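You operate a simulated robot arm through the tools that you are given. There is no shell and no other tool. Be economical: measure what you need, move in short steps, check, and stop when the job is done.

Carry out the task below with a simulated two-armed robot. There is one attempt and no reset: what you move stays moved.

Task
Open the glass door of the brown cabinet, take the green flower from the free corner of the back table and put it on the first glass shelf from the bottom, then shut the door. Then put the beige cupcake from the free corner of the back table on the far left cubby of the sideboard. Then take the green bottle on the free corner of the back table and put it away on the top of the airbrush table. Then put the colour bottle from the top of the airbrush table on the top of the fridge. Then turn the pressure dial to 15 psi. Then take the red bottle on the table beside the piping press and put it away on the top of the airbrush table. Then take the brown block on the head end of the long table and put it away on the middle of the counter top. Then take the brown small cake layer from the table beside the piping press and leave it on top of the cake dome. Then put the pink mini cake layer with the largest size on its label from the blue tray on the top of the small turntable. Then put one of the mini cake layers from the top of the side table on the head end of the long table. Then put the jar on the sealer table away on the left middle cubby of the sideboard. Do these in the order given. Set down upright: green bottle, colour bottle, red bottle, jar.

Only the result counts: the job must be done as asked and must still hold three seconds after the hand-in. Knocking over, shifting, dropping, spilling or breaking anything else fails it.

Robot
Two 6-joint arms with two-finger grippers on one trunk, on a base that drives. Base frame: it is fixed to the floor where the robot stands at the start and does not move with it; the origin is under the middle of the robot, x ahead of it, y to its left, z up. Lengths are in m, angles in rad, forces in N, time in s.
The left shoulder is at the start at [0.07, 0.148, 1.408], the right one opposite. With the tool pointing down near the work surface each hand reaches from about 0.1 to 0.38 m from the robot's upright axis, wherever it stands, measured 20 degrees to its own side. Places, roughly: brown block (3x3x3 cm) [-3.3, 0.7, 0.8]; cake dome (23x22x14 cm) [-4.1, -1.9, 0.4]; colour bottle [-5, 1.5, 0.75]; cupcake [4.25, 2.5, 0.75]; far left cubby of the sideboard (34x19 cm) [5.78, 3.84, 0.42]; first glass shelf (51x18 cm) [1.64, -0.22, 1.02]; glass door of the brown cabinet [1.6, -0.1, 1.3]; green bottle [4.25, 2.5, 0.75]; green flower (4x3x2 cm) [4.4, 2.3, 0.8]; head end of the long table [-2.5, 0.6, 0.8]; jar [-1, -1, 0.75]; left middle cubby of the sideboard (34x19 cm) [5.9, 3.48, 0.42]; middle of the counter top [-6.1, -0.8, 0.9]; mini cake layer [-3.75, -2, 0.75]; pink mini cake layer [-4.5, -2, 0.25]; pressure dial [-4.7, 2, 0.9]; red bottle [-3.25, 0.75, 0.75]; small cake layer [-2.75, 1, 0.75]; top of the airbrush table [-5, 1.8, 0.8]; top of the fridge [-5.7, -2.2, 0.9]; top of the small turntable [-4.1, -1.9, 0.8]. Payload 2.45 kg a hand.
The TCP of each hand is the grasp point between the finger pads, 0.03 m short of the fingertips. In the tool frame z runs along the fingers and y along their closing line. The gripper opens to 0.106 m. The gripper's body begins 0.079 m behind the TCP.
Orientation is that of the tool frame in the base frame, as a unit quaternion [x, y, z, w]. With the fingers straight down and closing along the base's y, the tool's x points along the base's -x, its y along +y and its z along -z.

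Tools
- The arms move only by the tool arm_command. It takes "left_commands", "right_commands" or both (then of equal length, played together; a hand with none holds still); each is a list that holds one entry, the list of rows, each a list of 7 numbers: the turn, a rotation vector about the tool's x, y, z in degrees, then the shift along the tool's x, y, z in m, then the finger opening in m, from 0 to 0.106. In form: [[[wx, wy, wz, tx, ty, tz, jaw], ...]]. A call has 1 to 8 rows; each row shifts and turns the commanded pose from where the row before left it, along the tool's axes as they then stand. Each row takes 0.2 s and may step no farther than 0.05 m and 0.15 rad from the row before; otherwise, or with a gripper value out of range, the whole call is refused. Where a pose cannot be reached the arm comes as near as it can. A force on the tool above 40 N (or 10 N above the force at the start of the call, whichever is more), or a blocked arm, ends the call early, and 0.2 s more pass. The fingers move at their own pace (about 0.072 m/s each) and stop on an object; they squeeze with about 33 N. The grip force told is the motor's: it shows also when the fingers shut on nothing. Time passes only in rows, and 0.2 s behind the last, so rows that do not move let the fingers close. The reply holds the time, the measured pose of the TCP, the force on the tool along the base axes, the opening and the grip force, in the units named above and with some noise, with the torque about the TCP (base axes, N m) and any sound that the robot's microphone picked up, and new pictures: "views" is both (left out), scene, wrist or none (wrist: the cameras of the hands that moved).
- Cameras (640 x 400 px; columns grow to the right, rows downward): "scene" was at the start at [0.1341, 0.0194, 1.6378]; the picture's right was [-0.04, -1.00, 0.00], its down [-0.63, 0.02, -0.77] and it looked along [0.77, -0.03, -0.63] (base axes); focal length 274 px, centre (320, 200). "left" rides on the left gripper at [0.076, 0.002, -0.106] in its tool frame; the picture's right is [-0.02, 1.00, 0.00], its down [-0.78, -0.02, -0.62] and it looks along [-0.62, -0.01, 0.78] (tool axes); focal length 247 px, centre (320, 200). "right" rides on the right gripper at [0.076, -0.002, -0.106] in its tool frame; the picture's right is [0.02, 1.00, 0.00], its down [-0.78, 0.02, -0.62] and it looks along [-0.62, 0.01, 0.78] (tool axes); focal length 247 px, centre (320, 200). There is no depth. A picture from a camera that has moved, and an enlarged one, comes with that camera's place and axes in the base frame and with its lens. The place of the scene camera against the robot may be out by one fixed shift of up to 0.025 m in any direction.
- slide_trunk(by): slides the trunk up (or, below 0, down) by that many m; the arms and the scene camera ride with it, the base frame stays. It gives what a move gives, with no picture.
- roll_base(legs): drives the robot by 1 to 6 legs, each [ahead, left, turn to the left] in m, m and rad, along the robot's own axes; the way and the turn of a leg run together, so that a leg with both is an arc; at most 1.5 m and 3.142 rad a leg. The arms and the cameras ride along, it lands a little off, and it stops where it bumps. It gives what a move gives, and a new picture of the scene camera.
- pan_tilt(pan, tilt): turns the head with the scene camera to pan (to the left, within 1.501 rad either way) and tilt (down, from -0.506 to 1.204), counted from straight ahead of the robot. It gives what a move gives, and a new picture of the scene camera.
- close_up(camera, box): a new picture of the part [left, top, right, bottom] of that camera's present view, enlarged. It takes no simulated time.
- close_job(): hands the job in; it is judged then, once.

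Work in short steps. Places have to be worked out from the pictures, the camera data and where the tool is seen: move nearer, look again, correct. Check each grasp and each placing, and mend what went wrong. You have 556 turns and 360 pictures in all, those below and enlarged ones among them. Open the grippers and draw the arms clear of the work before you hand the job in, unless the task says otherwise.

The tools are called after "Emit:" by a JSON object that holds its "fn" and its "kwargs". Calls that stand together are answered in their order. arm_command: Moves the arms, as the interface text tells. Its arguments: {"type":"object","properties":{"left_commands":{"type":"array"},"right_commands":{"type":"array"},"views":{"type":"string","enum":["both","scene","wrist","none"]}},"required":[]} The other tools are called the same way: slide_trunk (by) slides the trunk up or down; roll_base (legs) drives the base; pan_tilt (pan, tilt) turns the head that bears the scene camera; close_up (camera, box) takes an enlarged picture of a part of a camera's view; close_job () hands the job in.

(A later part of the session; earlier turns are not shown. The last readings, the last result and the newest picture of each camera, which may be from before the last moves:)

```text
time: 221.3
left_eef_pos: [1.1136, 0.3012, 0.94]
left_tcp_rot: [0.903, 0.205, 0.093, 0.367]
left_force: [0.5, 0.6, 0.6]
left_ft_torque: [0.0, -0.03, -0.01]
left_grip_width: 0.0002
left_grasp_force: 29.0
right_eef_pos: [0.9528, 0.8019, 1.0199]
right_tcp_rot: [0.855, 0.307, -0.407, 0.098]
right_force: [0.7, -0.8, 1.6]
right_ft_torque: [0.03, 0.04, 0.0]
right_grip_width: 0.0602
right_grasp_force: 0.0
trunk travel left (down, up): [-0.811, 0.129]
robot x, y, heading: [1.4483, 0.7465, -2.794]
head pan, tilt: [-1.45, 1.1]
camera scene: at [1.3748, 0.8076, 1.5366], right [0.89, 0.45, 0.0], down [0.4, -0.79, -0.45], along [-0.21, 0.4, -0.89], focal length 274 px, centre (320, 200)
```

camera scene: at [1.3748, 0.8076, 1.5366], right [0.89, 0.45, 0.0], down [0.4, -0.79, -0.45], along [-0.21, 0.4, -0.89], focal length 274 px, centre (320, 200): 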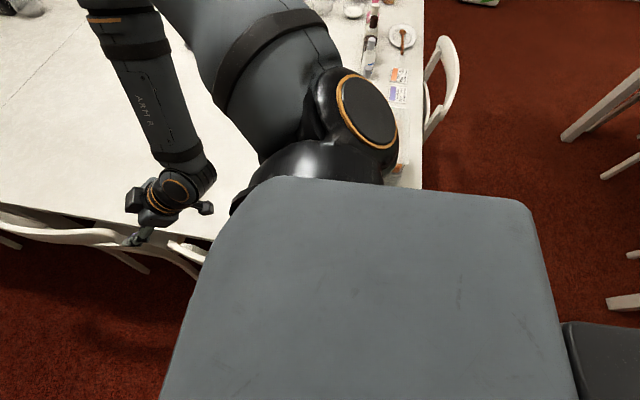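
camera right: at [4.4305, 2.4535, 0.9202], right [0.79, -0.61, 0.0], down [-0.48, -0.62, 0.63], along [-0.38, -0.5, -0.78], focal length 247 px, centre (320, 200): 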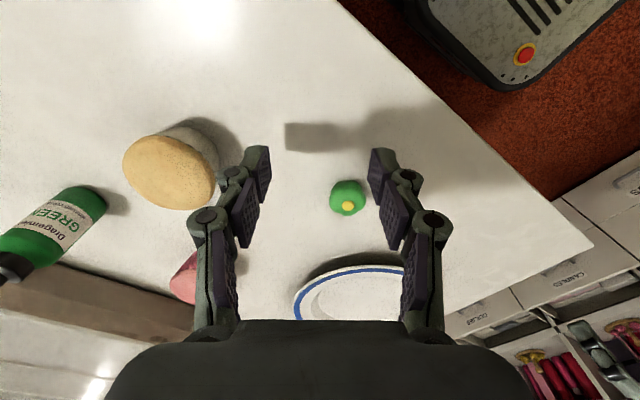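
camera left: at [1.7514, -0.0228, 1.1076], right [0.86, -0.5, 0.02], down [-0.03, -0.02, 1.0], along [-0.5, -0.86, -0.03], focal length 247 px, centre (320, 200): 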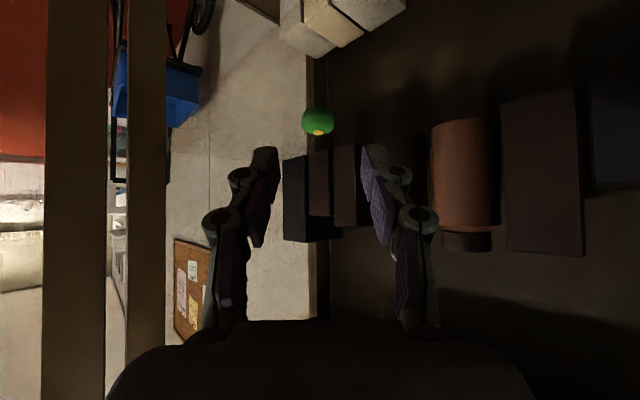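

The base touched near a chair on the right. I move left away from it, and turn right slightly so that the hand reaches round the tip from a base position farther from the chairs.

Emit:
{"fn": "roll_base", "kwargs": {"legs": [[0.0, 0.04, 0], [0, 0, -0.13]]}}

Emit:
{"fn": "pan_tilt", "kwargs": {"pan": 0.3, "tilt": 0.8}}

```text
time: 222.8
left_eef_pos: [1.0726, 0.3111, 0.9413]
left_tcp_rot: [0.913, 0.147, 0.071, 0.373]
left_force: [-1.2, 0.7, 0.1]
left_ft_torque: [-0.03, -0.02, -0.02]
left_grip_width: 0.0002
left_grasp_force: 28.8
right_eef_pos: [0.9776, 0.8302, 1.0191]
right_tcp_rot: [0.872, 0.252, -0.412, 0.072]
right_force: [-0.6, -0.4, 0.5]
right_ft_torque: [0.0, 0.0, 0.0]
right_grip_width: 0.0601
right_grasp_force: 0.1
trunk travel left (down, up): [-0.811, 0.129]
robot x, y, heading: [1.4661, 0.7061, -2.915]
head pan, tilt: [-1.45, 1.1]
camera scene: at [1.3929, 0.7807, 1.5365], right [0.94, 0.34, 0.0], down [0.3, -0.84, -0.45], along [-0.15, 0.43, -0.89], focal length 274 px, centre (320, 200)
```

scene: 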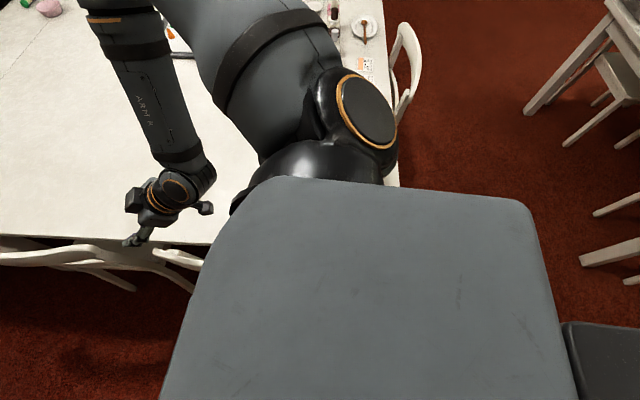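

```text
time: 224.6
left_eef_pos: [1.0739, 0.3092, 0.9409]
left_tcp_rot: [0.913, 0.147, 0.07, 0.373]
left_force: [-0.4, -0.1, 0.0]
left_ft_torque: [0.03, 0.0, 0.0]
left_grip_width: 0.0002
left_grasp_force: 28.5
right_eef_pos: [0.976, 0.8294, 1.0197]
right_tcp_rot: [0.873, 0.252, -0.412, 0.072]
right_force: [0.2, -0.3, -0.1]
right_ft_torque: [-0.03, 0.0, -0.01]
right_grip_width: 0.0596
right_grasp_force: 0.1
trunk travel left (down, up): [-0.811, 0.129]
robot x, y, heading: [1.4676, 0.7098, -2.923]
head pan, tilt: [0.3, 0.799]
camera scene: at [1.3451, 0.6798, 1.5583], right [-0.5, 0.87, 0.0], down [0.62, 0.36, -0.7], along [-0.6, -0.35, -0.72], focal length 274 px, centre (320, 200)
```

scene: 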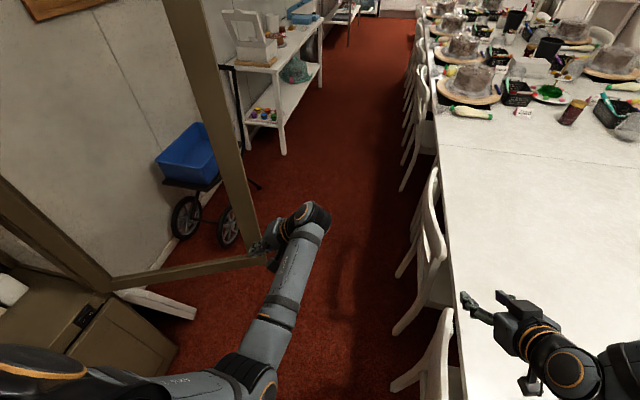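

Next: forward past the door plane.

Emit:
{"fn": "roll_base", "kwargs": {"legs": [[0.117, 0.045, 0]]}}

```text
time: 225.7
left_eef_pos: [1.0038, 0.2633, 0.9391]
left_tcp_rot: [0.914, 0.153, 0.083, 0.368]
left_force: [4.5, 1.9, -0.3]
left_ft_torque: [-0.03, -0.08, 0.14]
left_grip_width: 0.0002
left_grasp_force: 28.6
right_eef_pos: [0.9001, 0.7795, 1.019]
right_tcp_rot: [0.873, 0.253, -0.411, 0.071]
right_force: [0.2, -0.7, -0.4]
right_ft_torque: [0.03, -0.04, 0.04]
right_grip_width: 0.0601
right_grasp_force: 0.0
trunk travel left (down, up): [-0.811, 0.129]
robot x, y, heading: [1.3925, 0.6623, -2.922]
head pan, tilt: [0.3, 0.799]
stopped in leg 1: the force on the tool passed its limit at 118 N (the readings are from after the stop); the commanded pose is now the measured one
camera scene: at [1.267, 0.6302, 1.5578], right [-0.5, 0.87, 0.0], down [0.62, 0.36, -0.69], along [-0.6, -0.35, -0.72], focal length 274 px, centre (320, 200)
```

scene: 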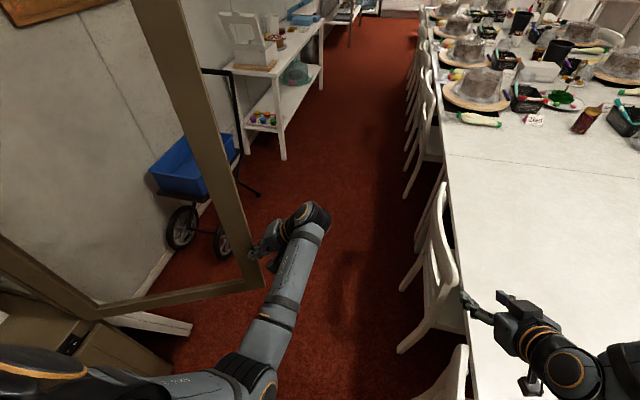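

Contact shows the tip is farther out (s≈0.55, about (1.017,0.27)). I back off, turn a bit more right, and set a new approach farther around.

Emit:
{"fn": "roll_base", "kwargs": {"legs": [[-0.1, 0, 0], [0, 0, -0.2], [0.03, -0.015, 0]]}}

```text
time: 228.1
left_eef_pos: [1.0143, 0.3801, 0.941]
left_tcp_rot: [0.924, 0.062, 0.044, 0.375]
left_force: [-0.3, -0.4, 1.0]
left_ft_torque: [-0.03, -0.02, -0.01]
left_grip_width: 0.0001
left_grasp_force: 29.2
right_eef_pos: [1.0157, 0.9055, 1.0208]
right_tcp_rot: [0.893, 0.166, -0.418, 0.03]
right_force: [0.0, -0.3, -0.7]
right_ft_torque: [0.03, 0.0, 0.0]
right_grip_width: 0.0603
right_grasp_force: 0.1
trunk travel left (down, up): [-0.811, 0.129]
robot x, y, heading: [1.4681, 0.6922, -3.115]
head pan, tilt: [0.3, 0.799]
stopped in leg 3: the robot was blocked; the commanded pose is now the measured one
camera scene: at [1.3434, 0.6866, 1.5585], right [-0.32, 0.95, 0.0], down [0.68, 0.23, -0.7], along [-0.66, -0.22, -0.72], focal length 274 px, centre (320, 200)
```

scene: 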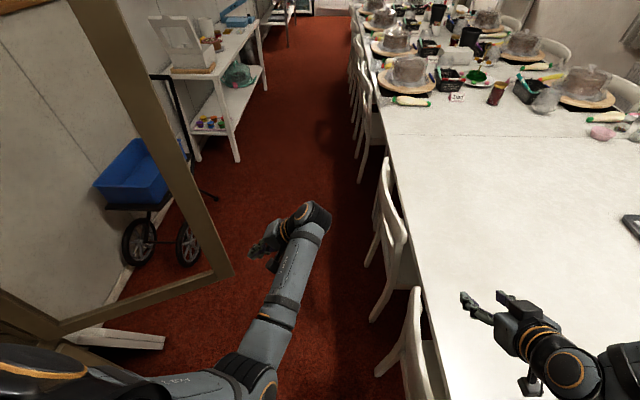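

The base box (~0.33 half-width) grazes a chair side. I slip left/forward around the tip.

Emit:
{"fn": "roll_base", "kwargs": {"legs": [[0.02, 0.045, 0], [0.08, 0.036, 0]]}}

```text
time: 229.7
left_eef_pos: [0.9153, 0.2962, 0.9419]
left_tcp_rot: [0.924, 0.065, 0.045, 0.375]
left_force: [-0.1, 0.6, -0.7]
left_ft_torque: [-0.01, 0.01, -0.03]
left_grip_width: 0.0
left_grasp_force: 28.6
right_eef_pos: [0.9162, 0.8226, 1.0205]
right_tcp_rot: [0.893, 0.166, -0.418, 0.031]
right_force: [0.4, -0.1, -0.3]
right_ft_torque: [0.01, 0.01, -0.01]
right_grip_width: 0.06
right_grasp_force: 0.1
trunk travel left (down, up): [-0.811, 0.129]
robot x, y, heading: [1.371, 0.6091, -3.12]
head pan, tilt: [0.3, 0.799]
camera scene: at [1.2442, 0.6054, 1.5586], right [-0.32, 0.95, 0.0], down [0.68, 0.23, -0.7], along [-0.66, -0.22, -0.72], focal length 274 px, centre (320, 200)
```

scene: 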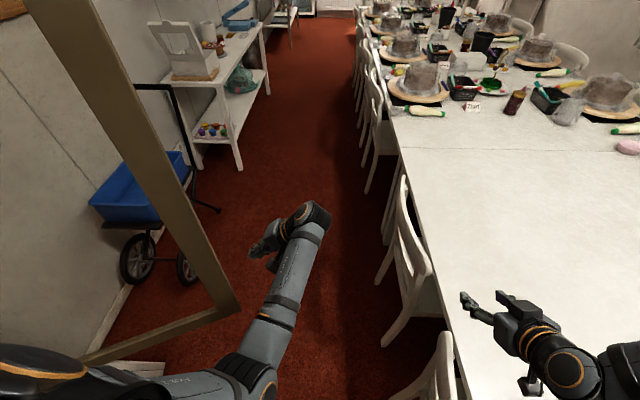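

The hand is beyond the tip. Now slide along behind the outer face toward the hinge.

Emit:
{"fn": "roll_base", "kwargs": {"legs": [[-0.065, 0.075, 0]]}}

```text
time: 230.8
left_eef_pos: [0.9769, 0.227, 0.9401]
left_tcp_rot: [0.924, 0.062, 0.046, 0.376]
left_force: [0.0, 0.2, 0.0]
left_ft_torque: [-0.04, 0.04, 0.02]
left_grip_width: 0.0
left_grasp_force: 28.7
right_eef_pos: [0.9784, 0.7532, 1.0198]
right_tcp_rot: [0.893, 0.166, -0.417, 0.031]
right_force: [-0.1, -0.6, -0.9]
right_ft_torque: [0.0, -0.01, 0.03]
right_grip_width: 0.06
right_grasp_force: 0.0
trunk travel left (down, up): [-0.811, 0.129]
robot x, y, heading: [1.4336, 0.5407, -3.114]
head pan, tilt: [0.3, 0.799]
camera scene: at [1.306, 0.5365, 1.5583], right [-0.32, 0.95, 0.0], down [0.68, 0.23, -0.7], along [-0.66, -0.22, -0.72], focal length 274 px, centre (320, 200)
```

scene: 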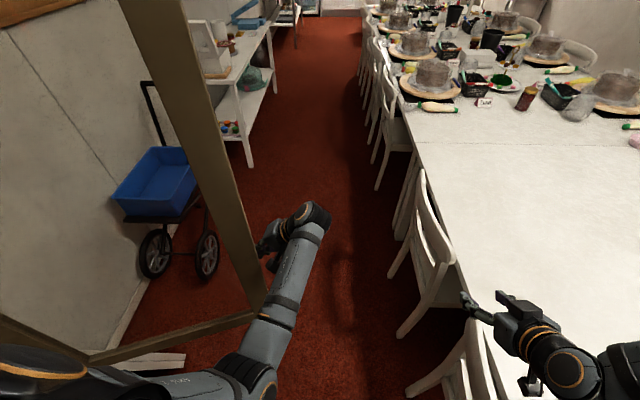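

The fingers are behind the stile. Now drag the door closed, starting gently.

Emit:
{"fn": "roll_base", "kwargs": {"legs": [[-0.03, -0.025, 0], [-0.05, -0.04, 0], [-0.1, -0.06, 0]]}}

```text
time: 233.1
left_eef_pos: [1.1568, 0.3536, 0.9403]
left_tcp_rot: [0.924, 0.063, 0.045, 0.374]
left_force: [0.3, -0.8, -0.3]
left_ft_torque: [0.01, 0.02, 0.01]
left_grip_width: 0.0001
left_grasp_force: 28.6
right_eef_pos: [1.1569, 0.8804, 1.0192]
right_tcp_rot: [0.893, 0.166, -0.418, 0.032]
right_force: [0.1, 0.1, 0.1]
right_ft_torque: [0.01, 0.0, 0.04]
right_grip_width: 0.0599
right_grasp_force: 0.0
trunk travel left (down, up): [-0.811, 0.129]
robot x, y, heading: [1.6132, 0.6663, -3.113]
head pan, tilt: [0.3, 0.799]
camera scene: at [1.4849, 0.6628, 1.5584], right [-0.32, 0.95, 0.0], down [0.68, 0.23, -0.7], along [-0.66, -0.22, -0.72], focal length 274 px, centre (320, 200)
```

scene: 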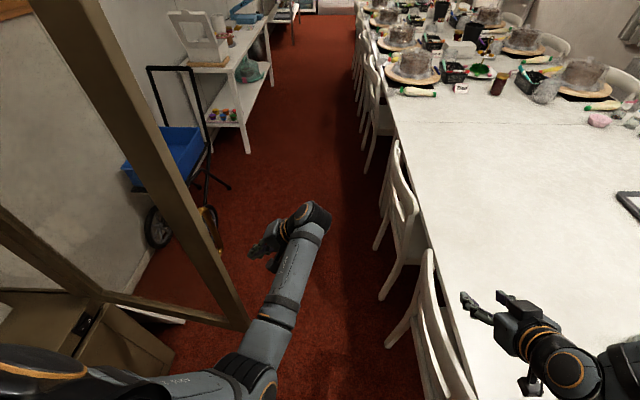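

The door is swinging closed ahead of the hand (~85°). Continue pulling.

Emit:
{"fn": "roll_base", "kwargs": {"legs": [[-0.19, -0.055, 0], [-0.18, 0.02, 0]]}}

```text
time: 235.8
left_eef_pos: [1.5242, 0.3987, 0.94]
left_tcp_rot: [0.924, 0.062, 0.047, 0.374]
left_force: [0.0, 0.7, 0.5]
left_ft_torque: [-0.01, -0.03, 0.02]
left_grip_width: 0.0
left_grasp_force: 28.5
right_eef_pos: [1.5231, 0.9243, 1.0184]
right_tcp_rot: [0.893, 0.167, -0.416, 0.032]
right_force: [-0.8, -0.2, -0.1]
right_ft_torque: [0.02, -0.04, 0.03]
right_grip_width: 0.06
right_grasp_force: 0.1
trunk travel left (down, up): [-0.811, 0.129]
robot x, y, heading: [1.983, 0.7126, -3.113]
head pan, tilt: [0.3, 0.799]
camera scene: at [1.8496, 0.7074, 1.558], right [-0.32, 0.95, 0.0], down [0.68, 0.23, -0.7], along [-0.66, -0.22, -0.72], focal length 274 px, centre (320, 200)
```

scene: 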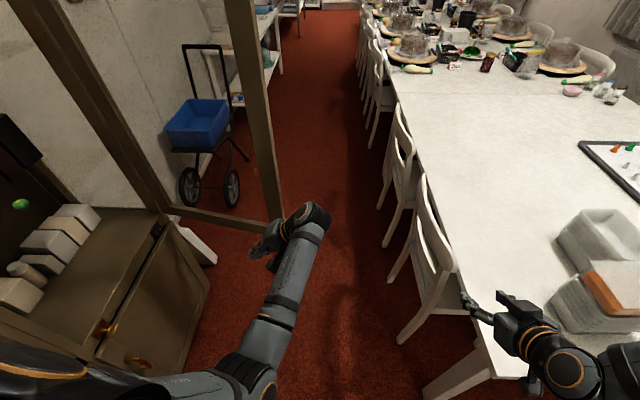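

The hand slipped off the tip; the door is now ~90° open. I redo the hook with more overlap, from a better angle (heading further right).

Emit:
{"fn": "roll_base", "kwargs": {"legs": [[0.115, 0.107, 0], [0, 0, -0.4], [0.093, 0.03, 0]]}}

Emit:
{"fn": "pan_tilt", "kwargs": {"pan": 0.5, "tilt": 0.8}}

```text
time: 239.2
left_eef_pos: [1.2308, 0.4986, 0.942]
left_tcp_rot: [0.918, -0.123, -0.031, 0.375]
left_force: [0.1, 0.6, -0.4]
left_ft_torque: [-0.02, 0.01, -0.01]
left_grip_width: 0.0
left_grasp_force: 28.5
right_eef_pos: [1.4382, 0.9832, 1.0197]
right_tcp_rot: [0.908, -0.016, -0.416, -0.054]
right_force: [-0.5, -0.3, -0.2]
right_ft_torque: [-0.03, -0.04, 0.03]
right_grip_width: 0.0599
right_grasp_force: 0.1
trunk travel left (down, up): [-0.811, 0.129]
robot x, y, heading: [1.7711, 0.6057, 2.764]
head pan, tilt: [0.3, 0.799]
camera scene: at [1.645, 0.6555, 1.5586], right [0.08, 1.0, 0.0], down [0.71, -0.05, -0.7], along [-0.7, 0.05, -0.72], focal length 274 px, centre (320, 200)
```

scene: 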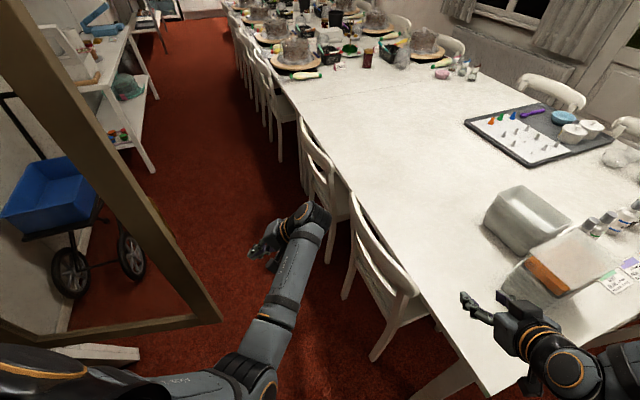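

```text
time: 239.9
left_eef_pos: [1.228, 0.4979, 0.9407]
left_tcp_rot: [0.918, -0.123, -0.03, 0.376]
left_force: [-1.1, -0.2, -0.6]
left_ft_torque: [0.01, 0.0, 0.04]
left_grip_width: 0.0003
left_grasp_force: 29.0
right_eef_pos: [1.4355, 0.9829, 1.0198]
right_tcp_rot: [0.908, -0.015, -0.415, -0.053]
right_force: [-0.4, 0.1, 0.3]
right_ft_torque: [0.04, 0.03, 0.04]
right_grip_width: 0.06
right_grasp_force: 0.0
trunk travel left (down, up): [-0.811, 0.129]
robot x, y, heading: [1.7733, 0.6076, 2.764]
head pan, tilt: [0.499, 0.799]
camera scene: at [1.6416, 0.6398, 1.5582], right [-0.12, 0.99, 0.0], down [0.71, 0.09, -0.7], along [-0.69, -0.09, -0.72], focal length 274 px, centre (320, 200)
```

scene: 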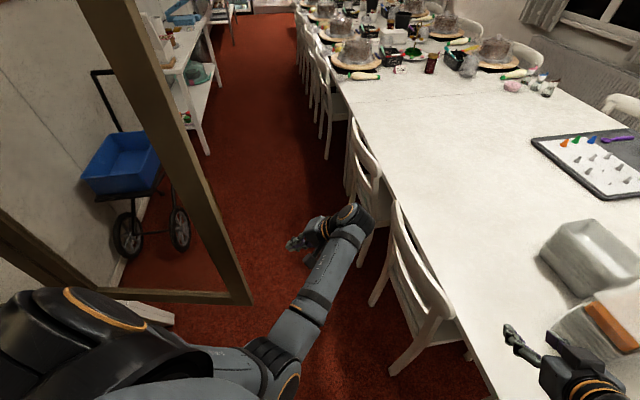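

Emit:
{"fn": "roll_base", "kwargs": {"legs": [[0.055, 0.045, 0], [-0.095, 0.125, 0]]}}

```text
time: 242.0
left_eef_pos: [1.2032, 0.3297, 0.9411]
left_tcp_rot: [0.919, -0.122, -0.032, 0.373]
left_force: [0.5, 0.3, 1.1]
left_ft_torque: [0.01, 0.02, 0.04]
left_grip_width: 0.0
left_grasp_force: 28.6
right_eef_pos: [1.4139, 0.8118, 1.0212]
right_tcp_rot: [0.908, -0.018, -0.416, -0.055]
right_force: [-0.3, 0.1, -0.3]
right_ft_torque: [0.0, 0.02, 0.0]
right_grip_width: 0.0603
right_grasp_force: 0.1
trunk travel left (down, up): [-0.811, 0.129]
robot x, y, heading: [1.7468, 0.4335, 2.755]
head pan, tilt: [0.499, 0.799]
stopped in leg 2: the force on the tool passed its limit at 74 N (the readings are from after the stop); the commanded pose is now the measured one
camera scene: at [1.6192, 0.4668, 1.5585], right [-0.12, 0.99, 0.0], down [0.71, 0.08, -0.7], along [-0.69, -0.08, -0.72], focal length 274 px, centre (320, 200)
```

scene: 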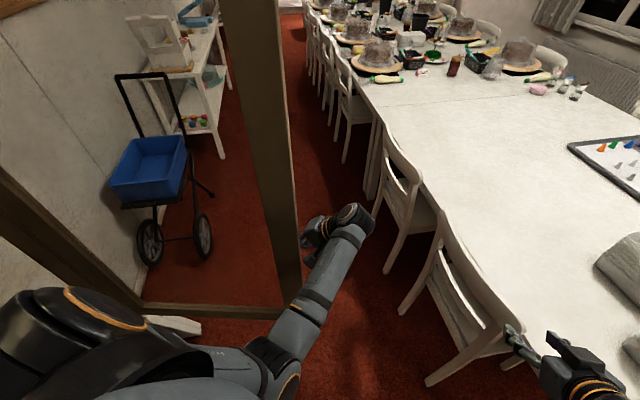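

Hooked well behind the stile. Pull along the closing arc in short legs.

Emit:
{"fn": "roll_base", "kwargs": {"legs": [[-0.04, -0.022, 0], [-0.08, -0.044, 0]]}}

```text
time: 243.7
left_eef_pos: [1.3356, 0.3467, 0.9399]
left_tcp_rot: [0.919, -0.122, -0.031, 0.374]
left_force: [0.5, -0.1, -0.1]
left_ft_torque: [-0.01, -0.01, 0.0]
left_grip_width: 0.0
left_grasp_force: 29.1
right_eef_pos: [1.5437, 0.8282, 1.0191]
right_tcp_rot: [0.908, -0.019, -0.415, -0.055]
right_force: [0.2, -0.5, 1.0]
right_ft_torque: [0.0, 0.02, -0.02]
right_grip_width: 0.0599
right_grasp_force: 0.1
trunk travel left (down, up): [-0.811, 0.129]
robot x, y, heading: [1.8819, 0.4511, 2.759]
head pan, tilt: [0.499, 0.799]
camera scene: at [1.7492, 0.4839, 1.5581], right [-0.12, 0.99, 0.0], down [0.71, 0.08, -0.7], along [-0.69, -0.08, -0.72], focal length 274 px, centre (320, 200)
```

scene: 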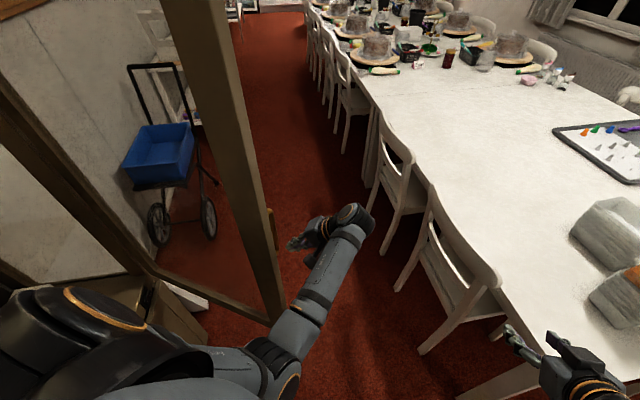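

Door now at ~61°. Continue.

Emit:
{"fn": "roll_base", "kwargs": {"legs": [[-0.154, -0.045, 0], [-0.1, -0.01, 0]]}}

```text
time: 245.8
left_eef_pos: [1.5922, 0.3033, 0.9404]
left_tcp_rot: [0.919, -0.123, -0.031, 0.373]
left_force: [-0.8, -0.2, 1.0]
left_ft_torque: [-0.02, 0.01, 0.01]
left_grip_width: 0.0
left_grasp_force: 28.4
right_eef_pos: [1.8033, 0.7848, 1.0201]
right_tcp_rot: [0.908, -0.019, -0.415, -0.054]
right_force: [-0.1, 0.3, 0.8]
right_ft_torque: [-0.02, -0.01, 0.03]
right_grip_width: 0.0599
right_grasp_force: 0.1
trunk travel left (down, up): [-0.811, 0.129]
robot x, y, heading: [2.1356, 0.4093, 2.755]
head pan, tilt: [0.499, 0.799]
camera scene: at [2.0064, 0.4404, 1.5582], right [-0.11, 0.99, 0.0], down [0.71, 0.08, -0.7], along [-0.69, -0.08, -0.72], focal length 274 px, centre (320, 200)
```

scene: 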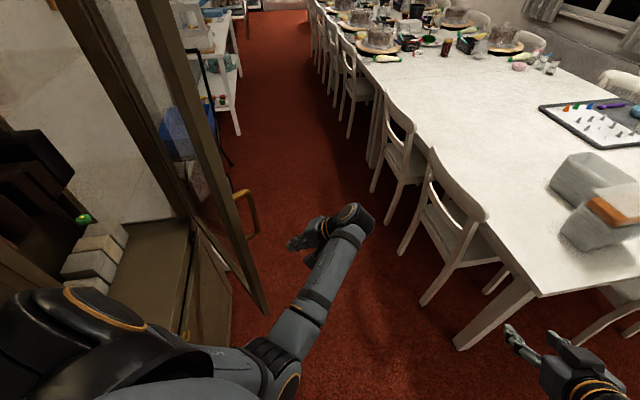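

Door at ~30°. I finish by turning the base left while the fist pushes the outer face near the free edge.

Emit:
{"fn": "roll_base", "kwargs": {"legs": [[-0.042, -0.028, 0.25]]}}

```text
time: 247.1
left_eef_pos: [1.6829, 0.186, 0.9408]
left_tcp_rot: [0.927, -0.006, 0.015, 0.375]
left_force: [-0.3, 0.2, 0.0]
left_ft_torque: [-0.01, 0.01, 0.0]
left_grip_width: 0.0001
left_grasp_force: 28.4
right_eef_pos: [1.7677, 0.7054, 1.0206]
right_tcp_rot: [0.903, 0.096, -0.419, -0.002]
right_force: [0.0, 0.5, -0.4]
right_ft_torque: [-0.03, 0.01, 0.03]
right_grip_width: 0.0601
right_grasp_force: 0.0
trunk travel left (down, up): [-0.811, 0.129]
robot x, y, heading: [2.1799, 0.4212, 3.005]
head pan, tilt: [0.499, 0.799]
camera scene: at [2.0563, 0.4236, 1.5583], right [-0.36, 0.93, 0.0], down [0.67, 0.26, -0.7], along [-0.65, -0.25, -0.72], focal length 274 px, centre (320, 200)
```

scene: 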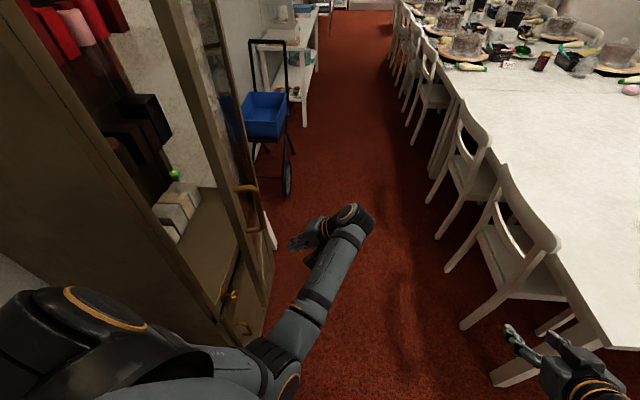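

Good, the door is following. Next arc.

Emit:
{"fn": "roll_base", "kwargs": {"legs": [[-0.03, -0.015, 0.15], [-0.02, -0.01, 0.1]]}}

```text
time: 248.7
left_eef_pos: [1.8046, 0.0945, 0.9396]
left_tcp_rot: [0.92, 0.109, 0.064, 0.371]
left_force: [-0.3, 0.6, 0.2]
left_ft_torque: [0.0, -0.03, 0.03]
left_grip_width: 0.0
left_grasp_force: 28.4
right_eef_pos: [1.7568, 0.6188, 1.0184]
right_tcp_rot: [0.884, 0.208, -0.415, 0.051]
right_force: [-1.0, 0.1, -0.3]
right_ft_torque: [-0.01, -0.02, 0.02]
right_grip_width: 0.0599
right_grasp_force: 0.0
trunk travel left (down, up): [-0.811, 0.129]
robot x, y, heading: [2.2327, 0.4491, -3.028]
head pan, tilt: [0.499, 0.799]
camera scene: at [2.1115, 0.4187, 1.558], right [-0.58, 0.82, 0.0], down [0.59, 0.41, -0.7], along [-0.57, -0.4, -0.72], focal length 274 px, centre (320, 200)
```

scene: 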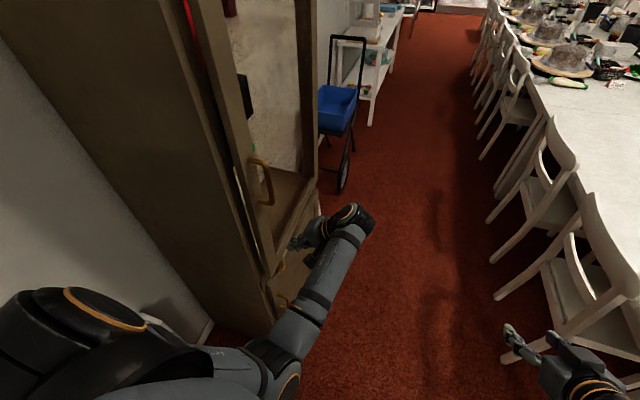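

Almost shut. A little more turn to press it closed.

Emit:
{"fn": "roll_base", "kwargs": {"legs": [[0, 0, 0.06]]}}

```text
time: 249.5
left_eef_pos: [1.8307, 0.0709, 0.9411]
left_tcp_rot: [0.916, 0.138, 0.073, 0.369]
left_force: [0.0, 0.6, -0.6]
left_ft_torque: [-0.02, -0.01, -0.03]
left_grip_width: 0.0
left_grasp_force: 29.0
right_eef_pos: [1.7492, 0.5913, 1.0211]
right_tcp_rot: [0.877, 0.234, -0.415, 0.064]
right_force: [0.3, -0.7, -0.1]
right_ft_torque: [-0.01, 0.02, 0.02]
right_grip_width: 0.0599
right_grasp_force: 0.2
trunk travel left (down, up): [-0.811, 0.129]
robot x, y, heading: [2.2335, 0.4498, -2.956]
head pan, tilt: [0.499, 0.799]
camera scene: at [2.1203, 0.4133, 1.5585], right [-0.63, 0.78, 0.0], down [0.56, 0.45, -0.7], along [-0.54, -0.44, -0.72], focal length 274 px, centre (320, 200)
```

scene: 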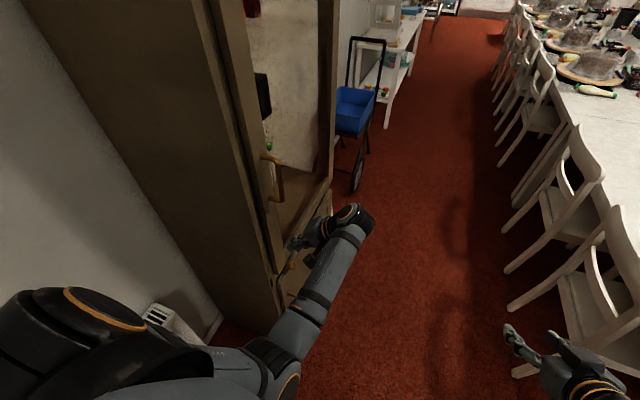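

Emit:
{"fn": "roll_base", "kwargs": {"legs": [[0, 0, 0.05]]}}

Emit:
{"fn": "close_up", "kwargs": {"camera": "scene", "box": [100, 0, 400, 300]}}

```text
time: 250.3
left_eef_pos: [1.8492, 0.0516, 0.9418]
left_tcp_rot: [0.913, 0.16, 0.083, 0.366]
left_force: [-0.5, -0.1, -0.6]
left_ft_torque: [-0.02, -0.02, -0.01]
left_grip_width: 0.0
left_grasp_force: 28.6
right_eef_pos: [1.7424, 0.5655, 1.0199]
right_tcp_rot: [0.871, 0.255, -0.413, 0.073]
right_force: [0.1, -0.5, 0.2]
right_ft_torque: [-0.02, 0.01, 0.02]
right_grip_width: 0.0602
right_grasp_force: 0.0
trunk travel left (down, up): [-0.811, 0.129]
robot x, y, heading: [2.2295, 0.447, -2.911]
head pan, tilt: [0.499, 0.799]
camera scene: at [2.1219, 0.4075, 1.5584], right [-0.67, 0.75, 0.0], down [0.54, 0.48, -0.7], along [-0.52, -0.46, -0.72], focal length 274 px, centre (320, 200)
```

scene: 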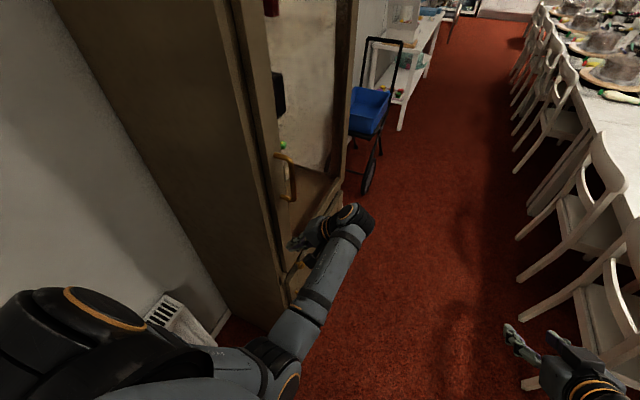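

```text
1.33 times, centred on (250, 150) of scene
camera zoom: at [2.1219, 0.4075, 1.5584], right [-0.67, 0.75, 0.0], down [0.54, 0.48, -0.7], along [-0.52, -0.46, -0.72], focal length 365 px, centre (413, 267)
```

zoom: 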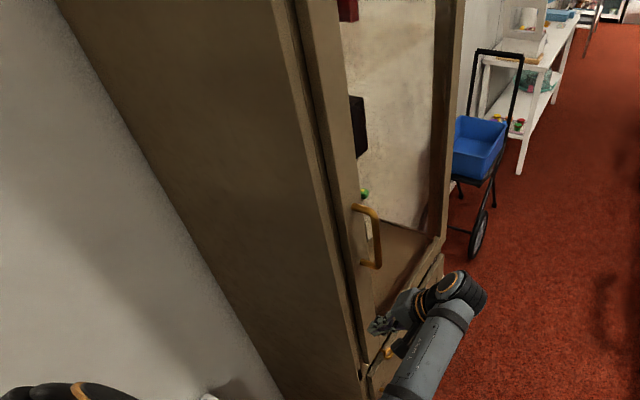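

Nearly flush; still no contact force. One more bit.

Emit:
{"fn": "roll_base", "kwargs": {"legs": [[0, 0, 0.04]]}}

Emit:
{"fn": "close_up", "kwargs": {"camera": "scene", "box": [150, 50, 400, 300]}}

```text
time: 251.1
left_eef_pos: [1.8655, 0.036, 0.9413]
left_tcp_rot: [0.909, 0.18, 0.09, 0.365]
left_force: [-0.2, 0.2, 1.0]
left_ft_torque: [-0.02, -0.04, -0.02]
left_grip_width: 0.0
left_grasp_force: 28.9
right_eef_pos: [1.7393, 0.5464, 1.0203]
right_tcp_rot: [0.866, 0.273, -0.411, 0.081]
right_force: [0.5, 0.3, 0.3]
right_ft_torque: [-0.01, -0.01, 0.02]
right_grip_width: 0.0599
right_grasp_force: 0.1
trunk travel left (down, up): [-0.811, 0.129]
robot x, y, heading: [2.2354, 0.449, -2.872]
head pan, tilt: [0.499, 0.799]
camera scene: at [2.1248, 0.403, 1.5584], right [-0.69, 0.72, 0.0], down [0.52, 0.5, -0.7], along [-0.5, -0.49, -0.72], focal length 274 px, centre (320, 200)
```

scene: 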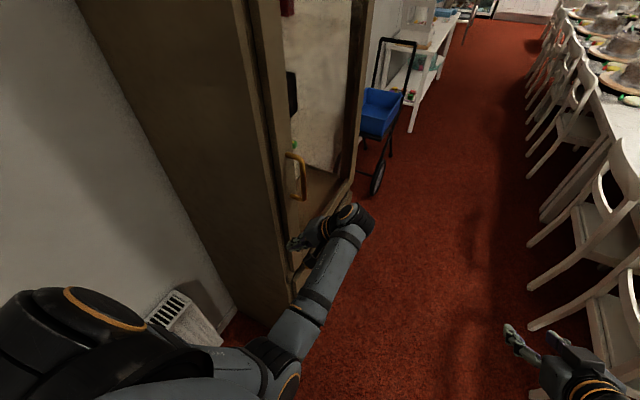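

```text
1.60 times, centred on (275, 175) of scene
camera zoom: at [2.1248, 0.403, 1.5584], right [-0.69, 0.72, 0.0], down [0.52, 0.5, -0.7], along [-0.5, -0.49, -0.72], focal length 438 px, centre (392, 240)
```

zoom: 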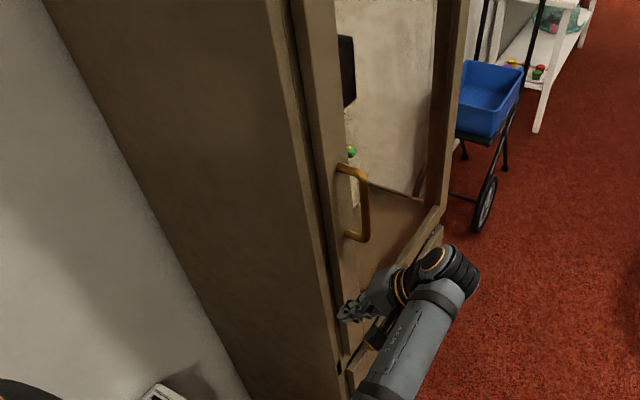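

Emit:
{"fn": "roll_base", "kwargs": {"legs": [[0, 0, 0.035]]}}

Emit:
{"fn": "close_up", "kwargs": {"camera": "scene", "box": [150, 50, 400, 300]}}

```text
time: 251.9
left_eef_pos: [1.8806, 0.0239, 0.9411]
left_tcp_rot: [0.906, 0.194, 0.096, 0.364]
left_force: [-0.6, 0.8, -0.6]
left_ft_torque: [-0.05, -0.01, 0.0]
left_grip_width: 0.0002
left_grasp_force: 28.6
right_eef_pos: [1.7351, 0.53, 1.0202]
right_tcp_rot: [0.861, 0.288, -0.41, 0.089]
right_force: [-0.2, 0.5, -0.2]
right_ft_torque: [-0.01, 0.01, 0.03]
right_grip_width: 0.0602
right_grasp_force: 0.1
trunk travel left (down, up): [-0.811, 0.129]
robot x, y, heading: [2.233, 0.4483, -2.837]
head pan, tilt: [0.499, 0.799]
camera scene: at [2.1273, 0.3993, 1.5584], right [-0.72, 0.69, 0.0], down [0.5, 0.52, -0.7], along [-0.48, -0.5, -0.72], focal length 274 px, centre (320, 200)
```

scene: 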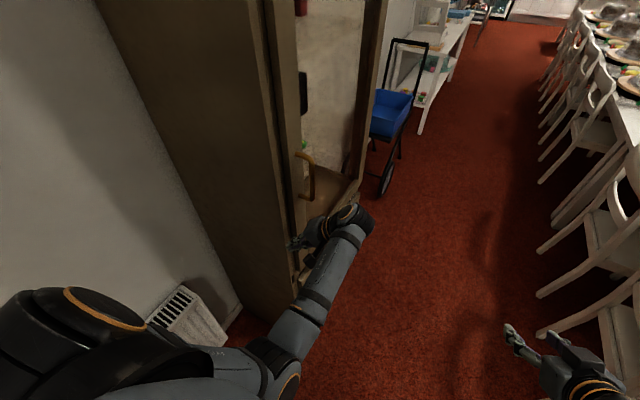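

```text
1.60 times, centred on (275, 175) of scene
camera zoom: at [2.1273, 0.3993, 1.5584], right [-0.72, 0.69, 0.0], down [0.5, 0.52, -0.7], along [-0.48, -0.5, -0.72], focal length 438 px, centre (392, 240)
```

zoom: 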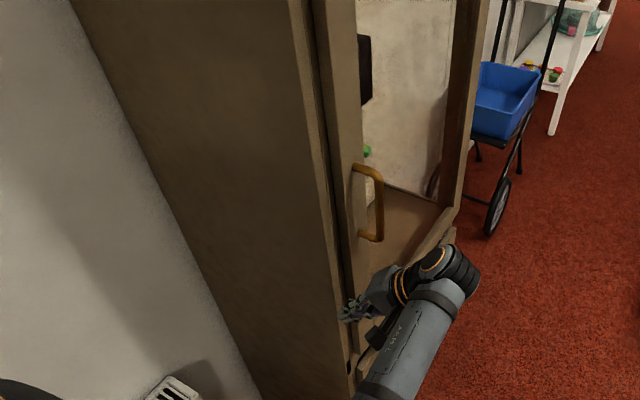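

Emit:
{"fn": "roll_base", "kwargs": {"legs": [[0, 0, 0.035]]}}

Emit:
{"fn": "roll_base", "kwargs": {"legs": [[0, 0, 0.035]]}}

```text
time: 252.7
left_eef_pos: [1.8958, 0.0114, 0.9406]
left_tcp_rot: [0.903, 0.211, 0.103, 0.361]
left_force: [-0.7, 0.9, -0.6]
left_ft_torque: [-0.01, 0.02, -0.04]
left_grip_width: 0.0
left_grasp_force: 28.4
right_eef_pos: [1.7343, 0.512, 1.0197]
right_tcp_rot: [0.855, 0.303, -0.409, 0.096]
right_force: [0.8, -0.1, 1.1]
right_ft_torque: [-0.03, -0.03, 0.0]
right_grip_width: 0.0601
right_grasp_force: 0.1
trunk travel left (down, up): [-0.811, 0.129]
robot x, y, heading: [2.2299, 0.4517, -2.803]
head pan, tilt: [0.499, 0.799]
camera scene: at [2.1298, 0.3958, 1.5584], right [-0.74, 0.67, 0.0], down [0.48, 0.53, -0.7], along [-0.47, -0.52, -0.72], focal length 274 px, centre (320, 200)
```

scene: 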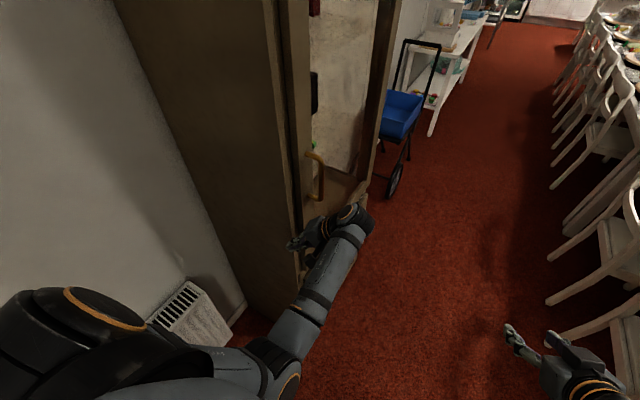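

```text
time: 253.4
left_eef_pos: [1.9115, -0.0016, 0.9403]
left_tcp_rot: [0.899, 0.226, 0.109, 0.36]
left_force: [-0.5, 0.1, 0.0]
left_ft_torque: [0.01, -0.03, 0.0]
left_grip_width: 0.0
left_grasp_force: 29.0
right_eef_pos: [1.7325, 0.4941, 1.0208]
right_tcp_rot: [0.85, 0.317, -0.407, 0.103]
right_force: [0.1, -0.5, 0.8]
right_ft_torque: [-0.04, 0.0, 0.01]
right_grip_width: 0.0597
right_grasp_force: 0.1
trunk travel left (down, up): [-0.811, 0.129]
robot x, y, heading: [2.2332, 0.4514, -2.77]
head pan, tilt: [0.499, 0.799]
camera scene: at [2.1325, 0.3923, 1.5584], right [-0.77, 0.64, 0.0], down [0.46, 0.55, -0.7], along [-0.45, -0.54, -0.72], focal length 274 px, centre (320, 200)
```

scene: 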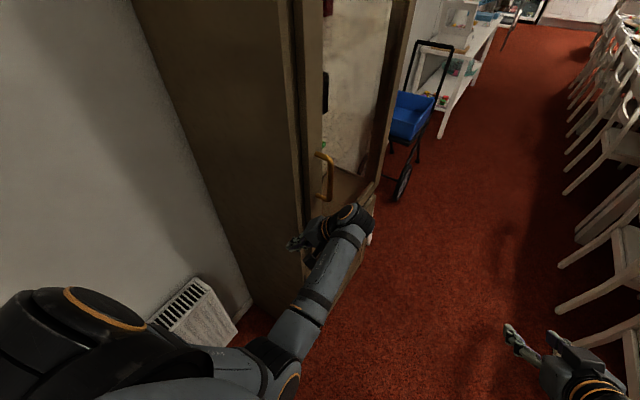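

I back off to the right and look at the door from the front to check it is shut.

Emit:
{"fn": "roll_base", "kwargs": {"legs": [[0, -0.35, 0]]}}

Emit:
{"fn": "pan_tilt", "kwargs": {"pan": 0.9, "tilt": 0.5}}

```text
time: 255.7
left_eef_pos: [1.7834, 0.326, 0.9418]
left_tcp_rot: [0.898, 0.229, 0.11, 0.359]
left_force: [-0.2, -0.2, 0.2]
left_ft_torque: [0.01, 0.03, -0.03]
left_grip_width: 0.0001
left_grasp_force: 28.8
right_eef_pos: [1.6029, 0.8211, 1.0201]
right_tcp_rot: [0.85, 0.32, -0.406, 0.103]
right_force: [0.7, 0.5, -0.4]
right_ft_torque: [0.01, 0.0, 0.0]
right_grip_width: 0.0599
right_grasp_force: 0.0
trunk travel left (down, up): [-0.811, 0.129]
robot x, y, heading: [2.1029, 0.7769, -2.759]
head pan, tilt: [0.499, 0.799]
camera scene: at [2.0032, 0.7191, 1.5583], right [-0.77, 0.64, 0.0], down [0.46, 0.55, -0.7], along [-0.45, -0.54, -0.72], focal length 274 px, centre (320, 200)
```

scene: 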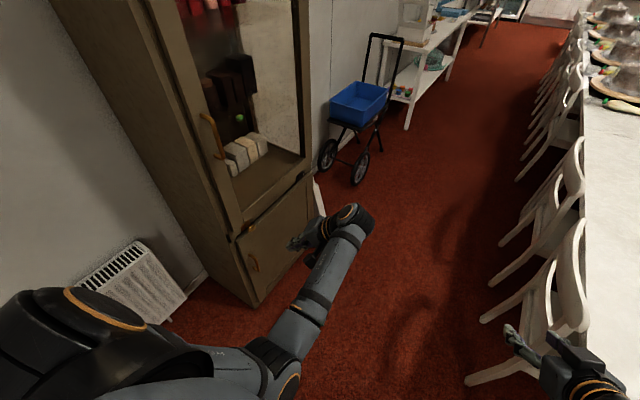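

```text
time: 256.6
left_eef_pos: [1.7832, 0.327, 0.9413]
left_tcp_rot: [0.898, 0.229, 0.11, 0.36]
left_force: [0.0, -0.6, 0.2]
left_ft_torque: [-0.01, -0.03, 0.02]
left_grip_width: 0.0002
left_grasp_force: 29.0
right_eef_pos: [1.6014, 0.8216, 1.0199]
right_tcp_rot: [0.85, 0.32, -0.405, 0.104]
right_force: [0.3, -1.0, 1.0]
right_ft_torque: [0.0, -0.02, -0.01]
right_grip_width: 0.06
right_grasp_force: 0.1
trunk travel left (down, up): [-0.811, 0.129]
robot x, y, heading: [2.1031, 0.7807, -2.763]
head pan, tilt: [0.901, 0.499]
camera scene: at [2.0279, 0.6955, 1.5843], right [-0.96, 0.29, 0.0], down [0.14, 0.46, -0.88], along [-0.25, -0.84, -0.48], focal length 274 px, centre (320, 200)
```

scene: 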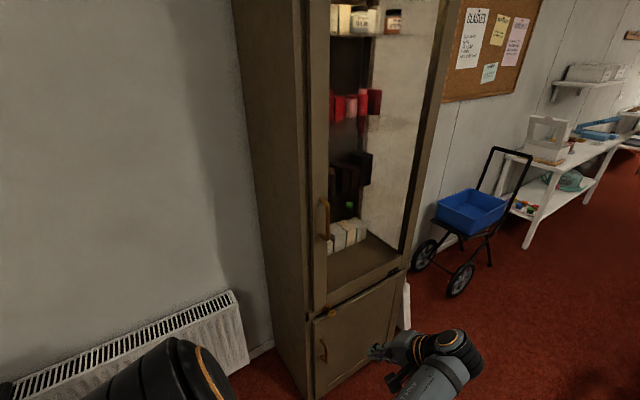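

Emit:
{"fn": "close_up", "kwargs": {"camera": "scene", "box": [260, 180, 420, 340]}}

```text
2.50 times, centred on (340, 260) of scene
camera zoom: at [2.0279, 0.6955, 1.5843], right [-0.96, 0.29, 0.0], down [0.14, 0.46, -0.88], along [-0.25, -0.84, -0.48], focal length 685 px, centre (270, 50)
```

zoom: 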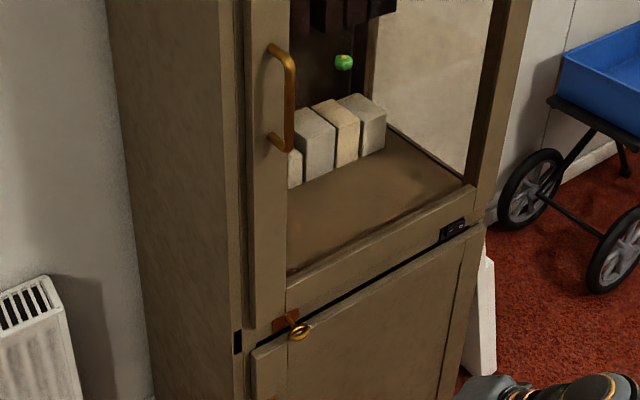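

The door looks closed, but I want to press it squarely to be sure. I unlean the left hand, close the right fingers, face the cabinet and press with the right fist near the free edge.

Emit:
{"fn": "arm_command", "kwargs": {"left_commands": [[[8, 0, 0, 0, 0, 0, 0], [8, 0, 0, 0, 0, 0, 0], [8, 0, 0, 0, 0, 0, 0], [8, 0, 0, 0, 0, 0, 0], [8, 0, 0, 0, 0, 0, 0], [2.5, 0, 0, 0, 0, 0, 0]]], "right_commands": [[[0, 0, 0, 0, 0, 0, 0], [0, 0, 0, 0, 0, 0, 0], [0, 0, 0, 0, 0, 0, 0], [0, 0, 0, 0, 0, 0, 0], [0, 0, 0, 0, 0, 0, 0], [0, 0, 0, 0, 0, 0, 0]]], "views": "none"}}

Emit:
{"fn": "roll_base", "kwargs": {"legs": [[0, 0, 1.546], [-0.05, -0.252, 0]]}}

```text
time: 258.0
left_eef_pos: [1.7835, 0.3284, 0.9407]
left_tcp_rot: [0.967, 0.253, 0.019, 0.009]
left_force: [0.1, 0.0, -0.5]
left_ft_torque: [0.01, -0.02, -0.03]
left_grip_width: 0.0003
left_grasp_force: 28.7
right_eef_pos: [1.6002, 0.8205, 1.0202]
right_tcp_rot: [0.85, 0.32, -0.406, 0.103]
right_force: [-0.2, 0.1, -0.3]
right_ft_torque: [-0.01, -0.04, -0.03]
right_grip_width: 0.0001
right_grasp_force: 28.3
trunk travel left (down, up): [-0.811, 0.129]
robot x, y, heading: [2.106, 0.7783, -2.767]
head pan, tilt: [0.901, 0.499]
```

```text
time: 263.6
left_eef_pos: [2.2902, 0.4062, 0.9398]
left_tcp_rot: [0.516, 0.857, 0.019, -0.008]
left_force: [-0.3, -0.1, -0.2]
left_ft_torque: [-0.01, 0.02, 0.02]
left_grip_width: 0.0
left_grasp_force: 28.9
right_eef_pos: [1.7945, 0.2361, 1.0189]
right_tcp_rot: [0.384, 0.822, -0.219, 0.358]
right_force: [0.0, -0.1, -0.7]
right_ft_torque: [0.0, 0.01, -0.02]
right_grip_width: 0.0
right_grasp_force: 28.5
trunk travel left (down, up): [-0.811, 0.129]
robot x, y, heading: [1.8492, 0.738, -1.219]
head pan, tilt: [0.901, 0.499]
camera scene: at [1.9503, 0.6838, 1.5842], right [-0.31, -0.95, 0.0], down [-0.46, 0.15, -0.88], along [0.83, -0.27, -0.48], focal length 274 px, centre (320, 200)
```

scene: 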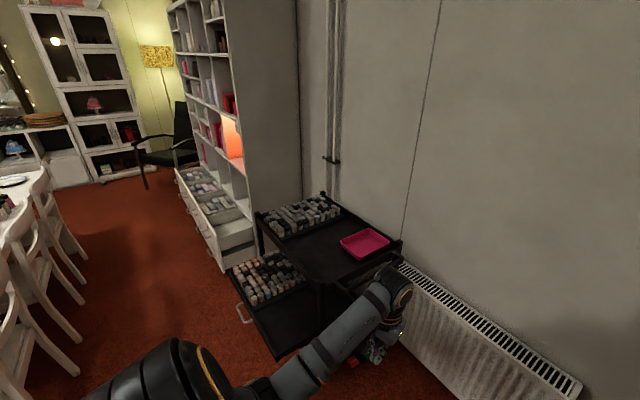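

Emit:
{"fn": "roll_base", "kwargs": {"legs": [[0.17, 0.025, 0], [0.02, 0, 0]]}}

Emit:
{"fn": "arm_command", "kwargs": {"right_commands": [[[0, 0, 0, -0.006, 0, 0.007, 0], [0, 0, 0, -0.006, 0, 0.007, 0], [0, 0, 0, -0.006, 0, 0.007, 0], [0, 0, 0, -0.006, 0, 0.007, 0], [0, 0, 0, -0.006, 0, 0.007, 0], [0, 0, 0, -0.006, 0, 0.007, 0]]], "views": "wrist"}}

```text
time: 265.5
left_eef_pos: [2.3794, 0.2402, 0.9435]
left_tcp_rot: [0.515, 0.857, 0.017, -0.005]
left_force: [-1.0, 1.0, 0.4]
left_ft_torque: [-0.07, -0.04, -0.01]
left_grip_width: 0.0
left_grasp_force: 28.4
right_eef_pos: [1.8803, 0.0704, 1.0236]
right_tcp_rot: [0.385, 0.821, -0.221, 0.36]
right_force: [-0.4, 1.1, 0.1]
right_ft_torque: [-0.04, -0.01, -0.05]
right_grip_width: 0.0
right_grasp_force: 28.6
trunk travel left (down, up): [-0.811, 0.129]
robot x, y, heading: [1.9368, 0.5693, -1.216]
head pan, tilt: [0.901, 0.499]
camera scene: at [2.0362, 0.5197, 1.5849], right [-0.31, -0.95, 0.0], down [-0.45, 0.14, -0.88], along [0.84, -0.27, -0.48], focal length 274 px, centre (320, 200)
```

scene: 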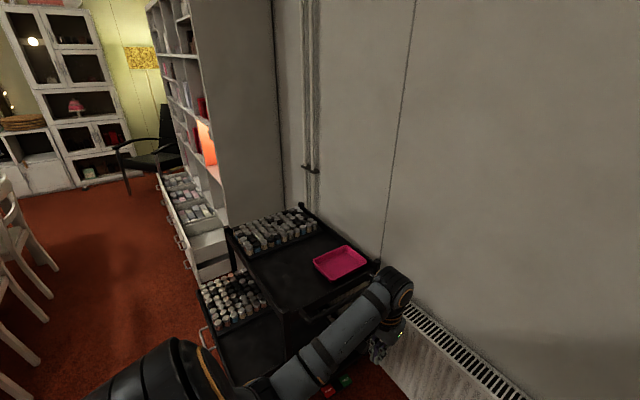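

```text
time: 266.9
left_eef_pos: [2.3793, 0.235, 0.9404]
left_tcp_rot: [0.517, 0.856, 0.021, -0.008]
left_force: [0.3, -0.3, 1.4]
left_ft_torque: [0.03, 0.01, 0.0]
left_grip_width: 0.0001
left_grasp_force: 28.5
right_eef_pos: [1.8823, 0.0238, 1.0322]
right_tcp_rot: [0.384, 0.823, -0.216, 0.358]
right_force: [-0.8, 0.1, 0.4]
right_ft_torque: [-0.01, -0.02, -0.01]
right_grip_width: 0.0002
right_grasp_force: 28.9
right hand out of reach, approached as far as the arm can: row 1, 2, 3, 4, 5, 6
trunk travel left (down, up): [-0.811, 0.129]
robot x, y, heading: [1.9359, 0.5652, -1.215]
head pan, tilt: [0.901, 0.499]
camera right: at [1.8029, 0.1272, 1.0427], right [0.78, 0.62, -0.1], down [0.1, 0.03, 0.99], along [0.62, -0.78, -0.04], focal length 247 px, centre (320, 200)
```

right: 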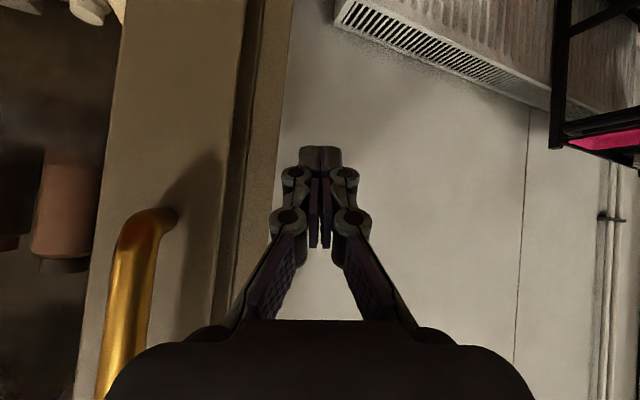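

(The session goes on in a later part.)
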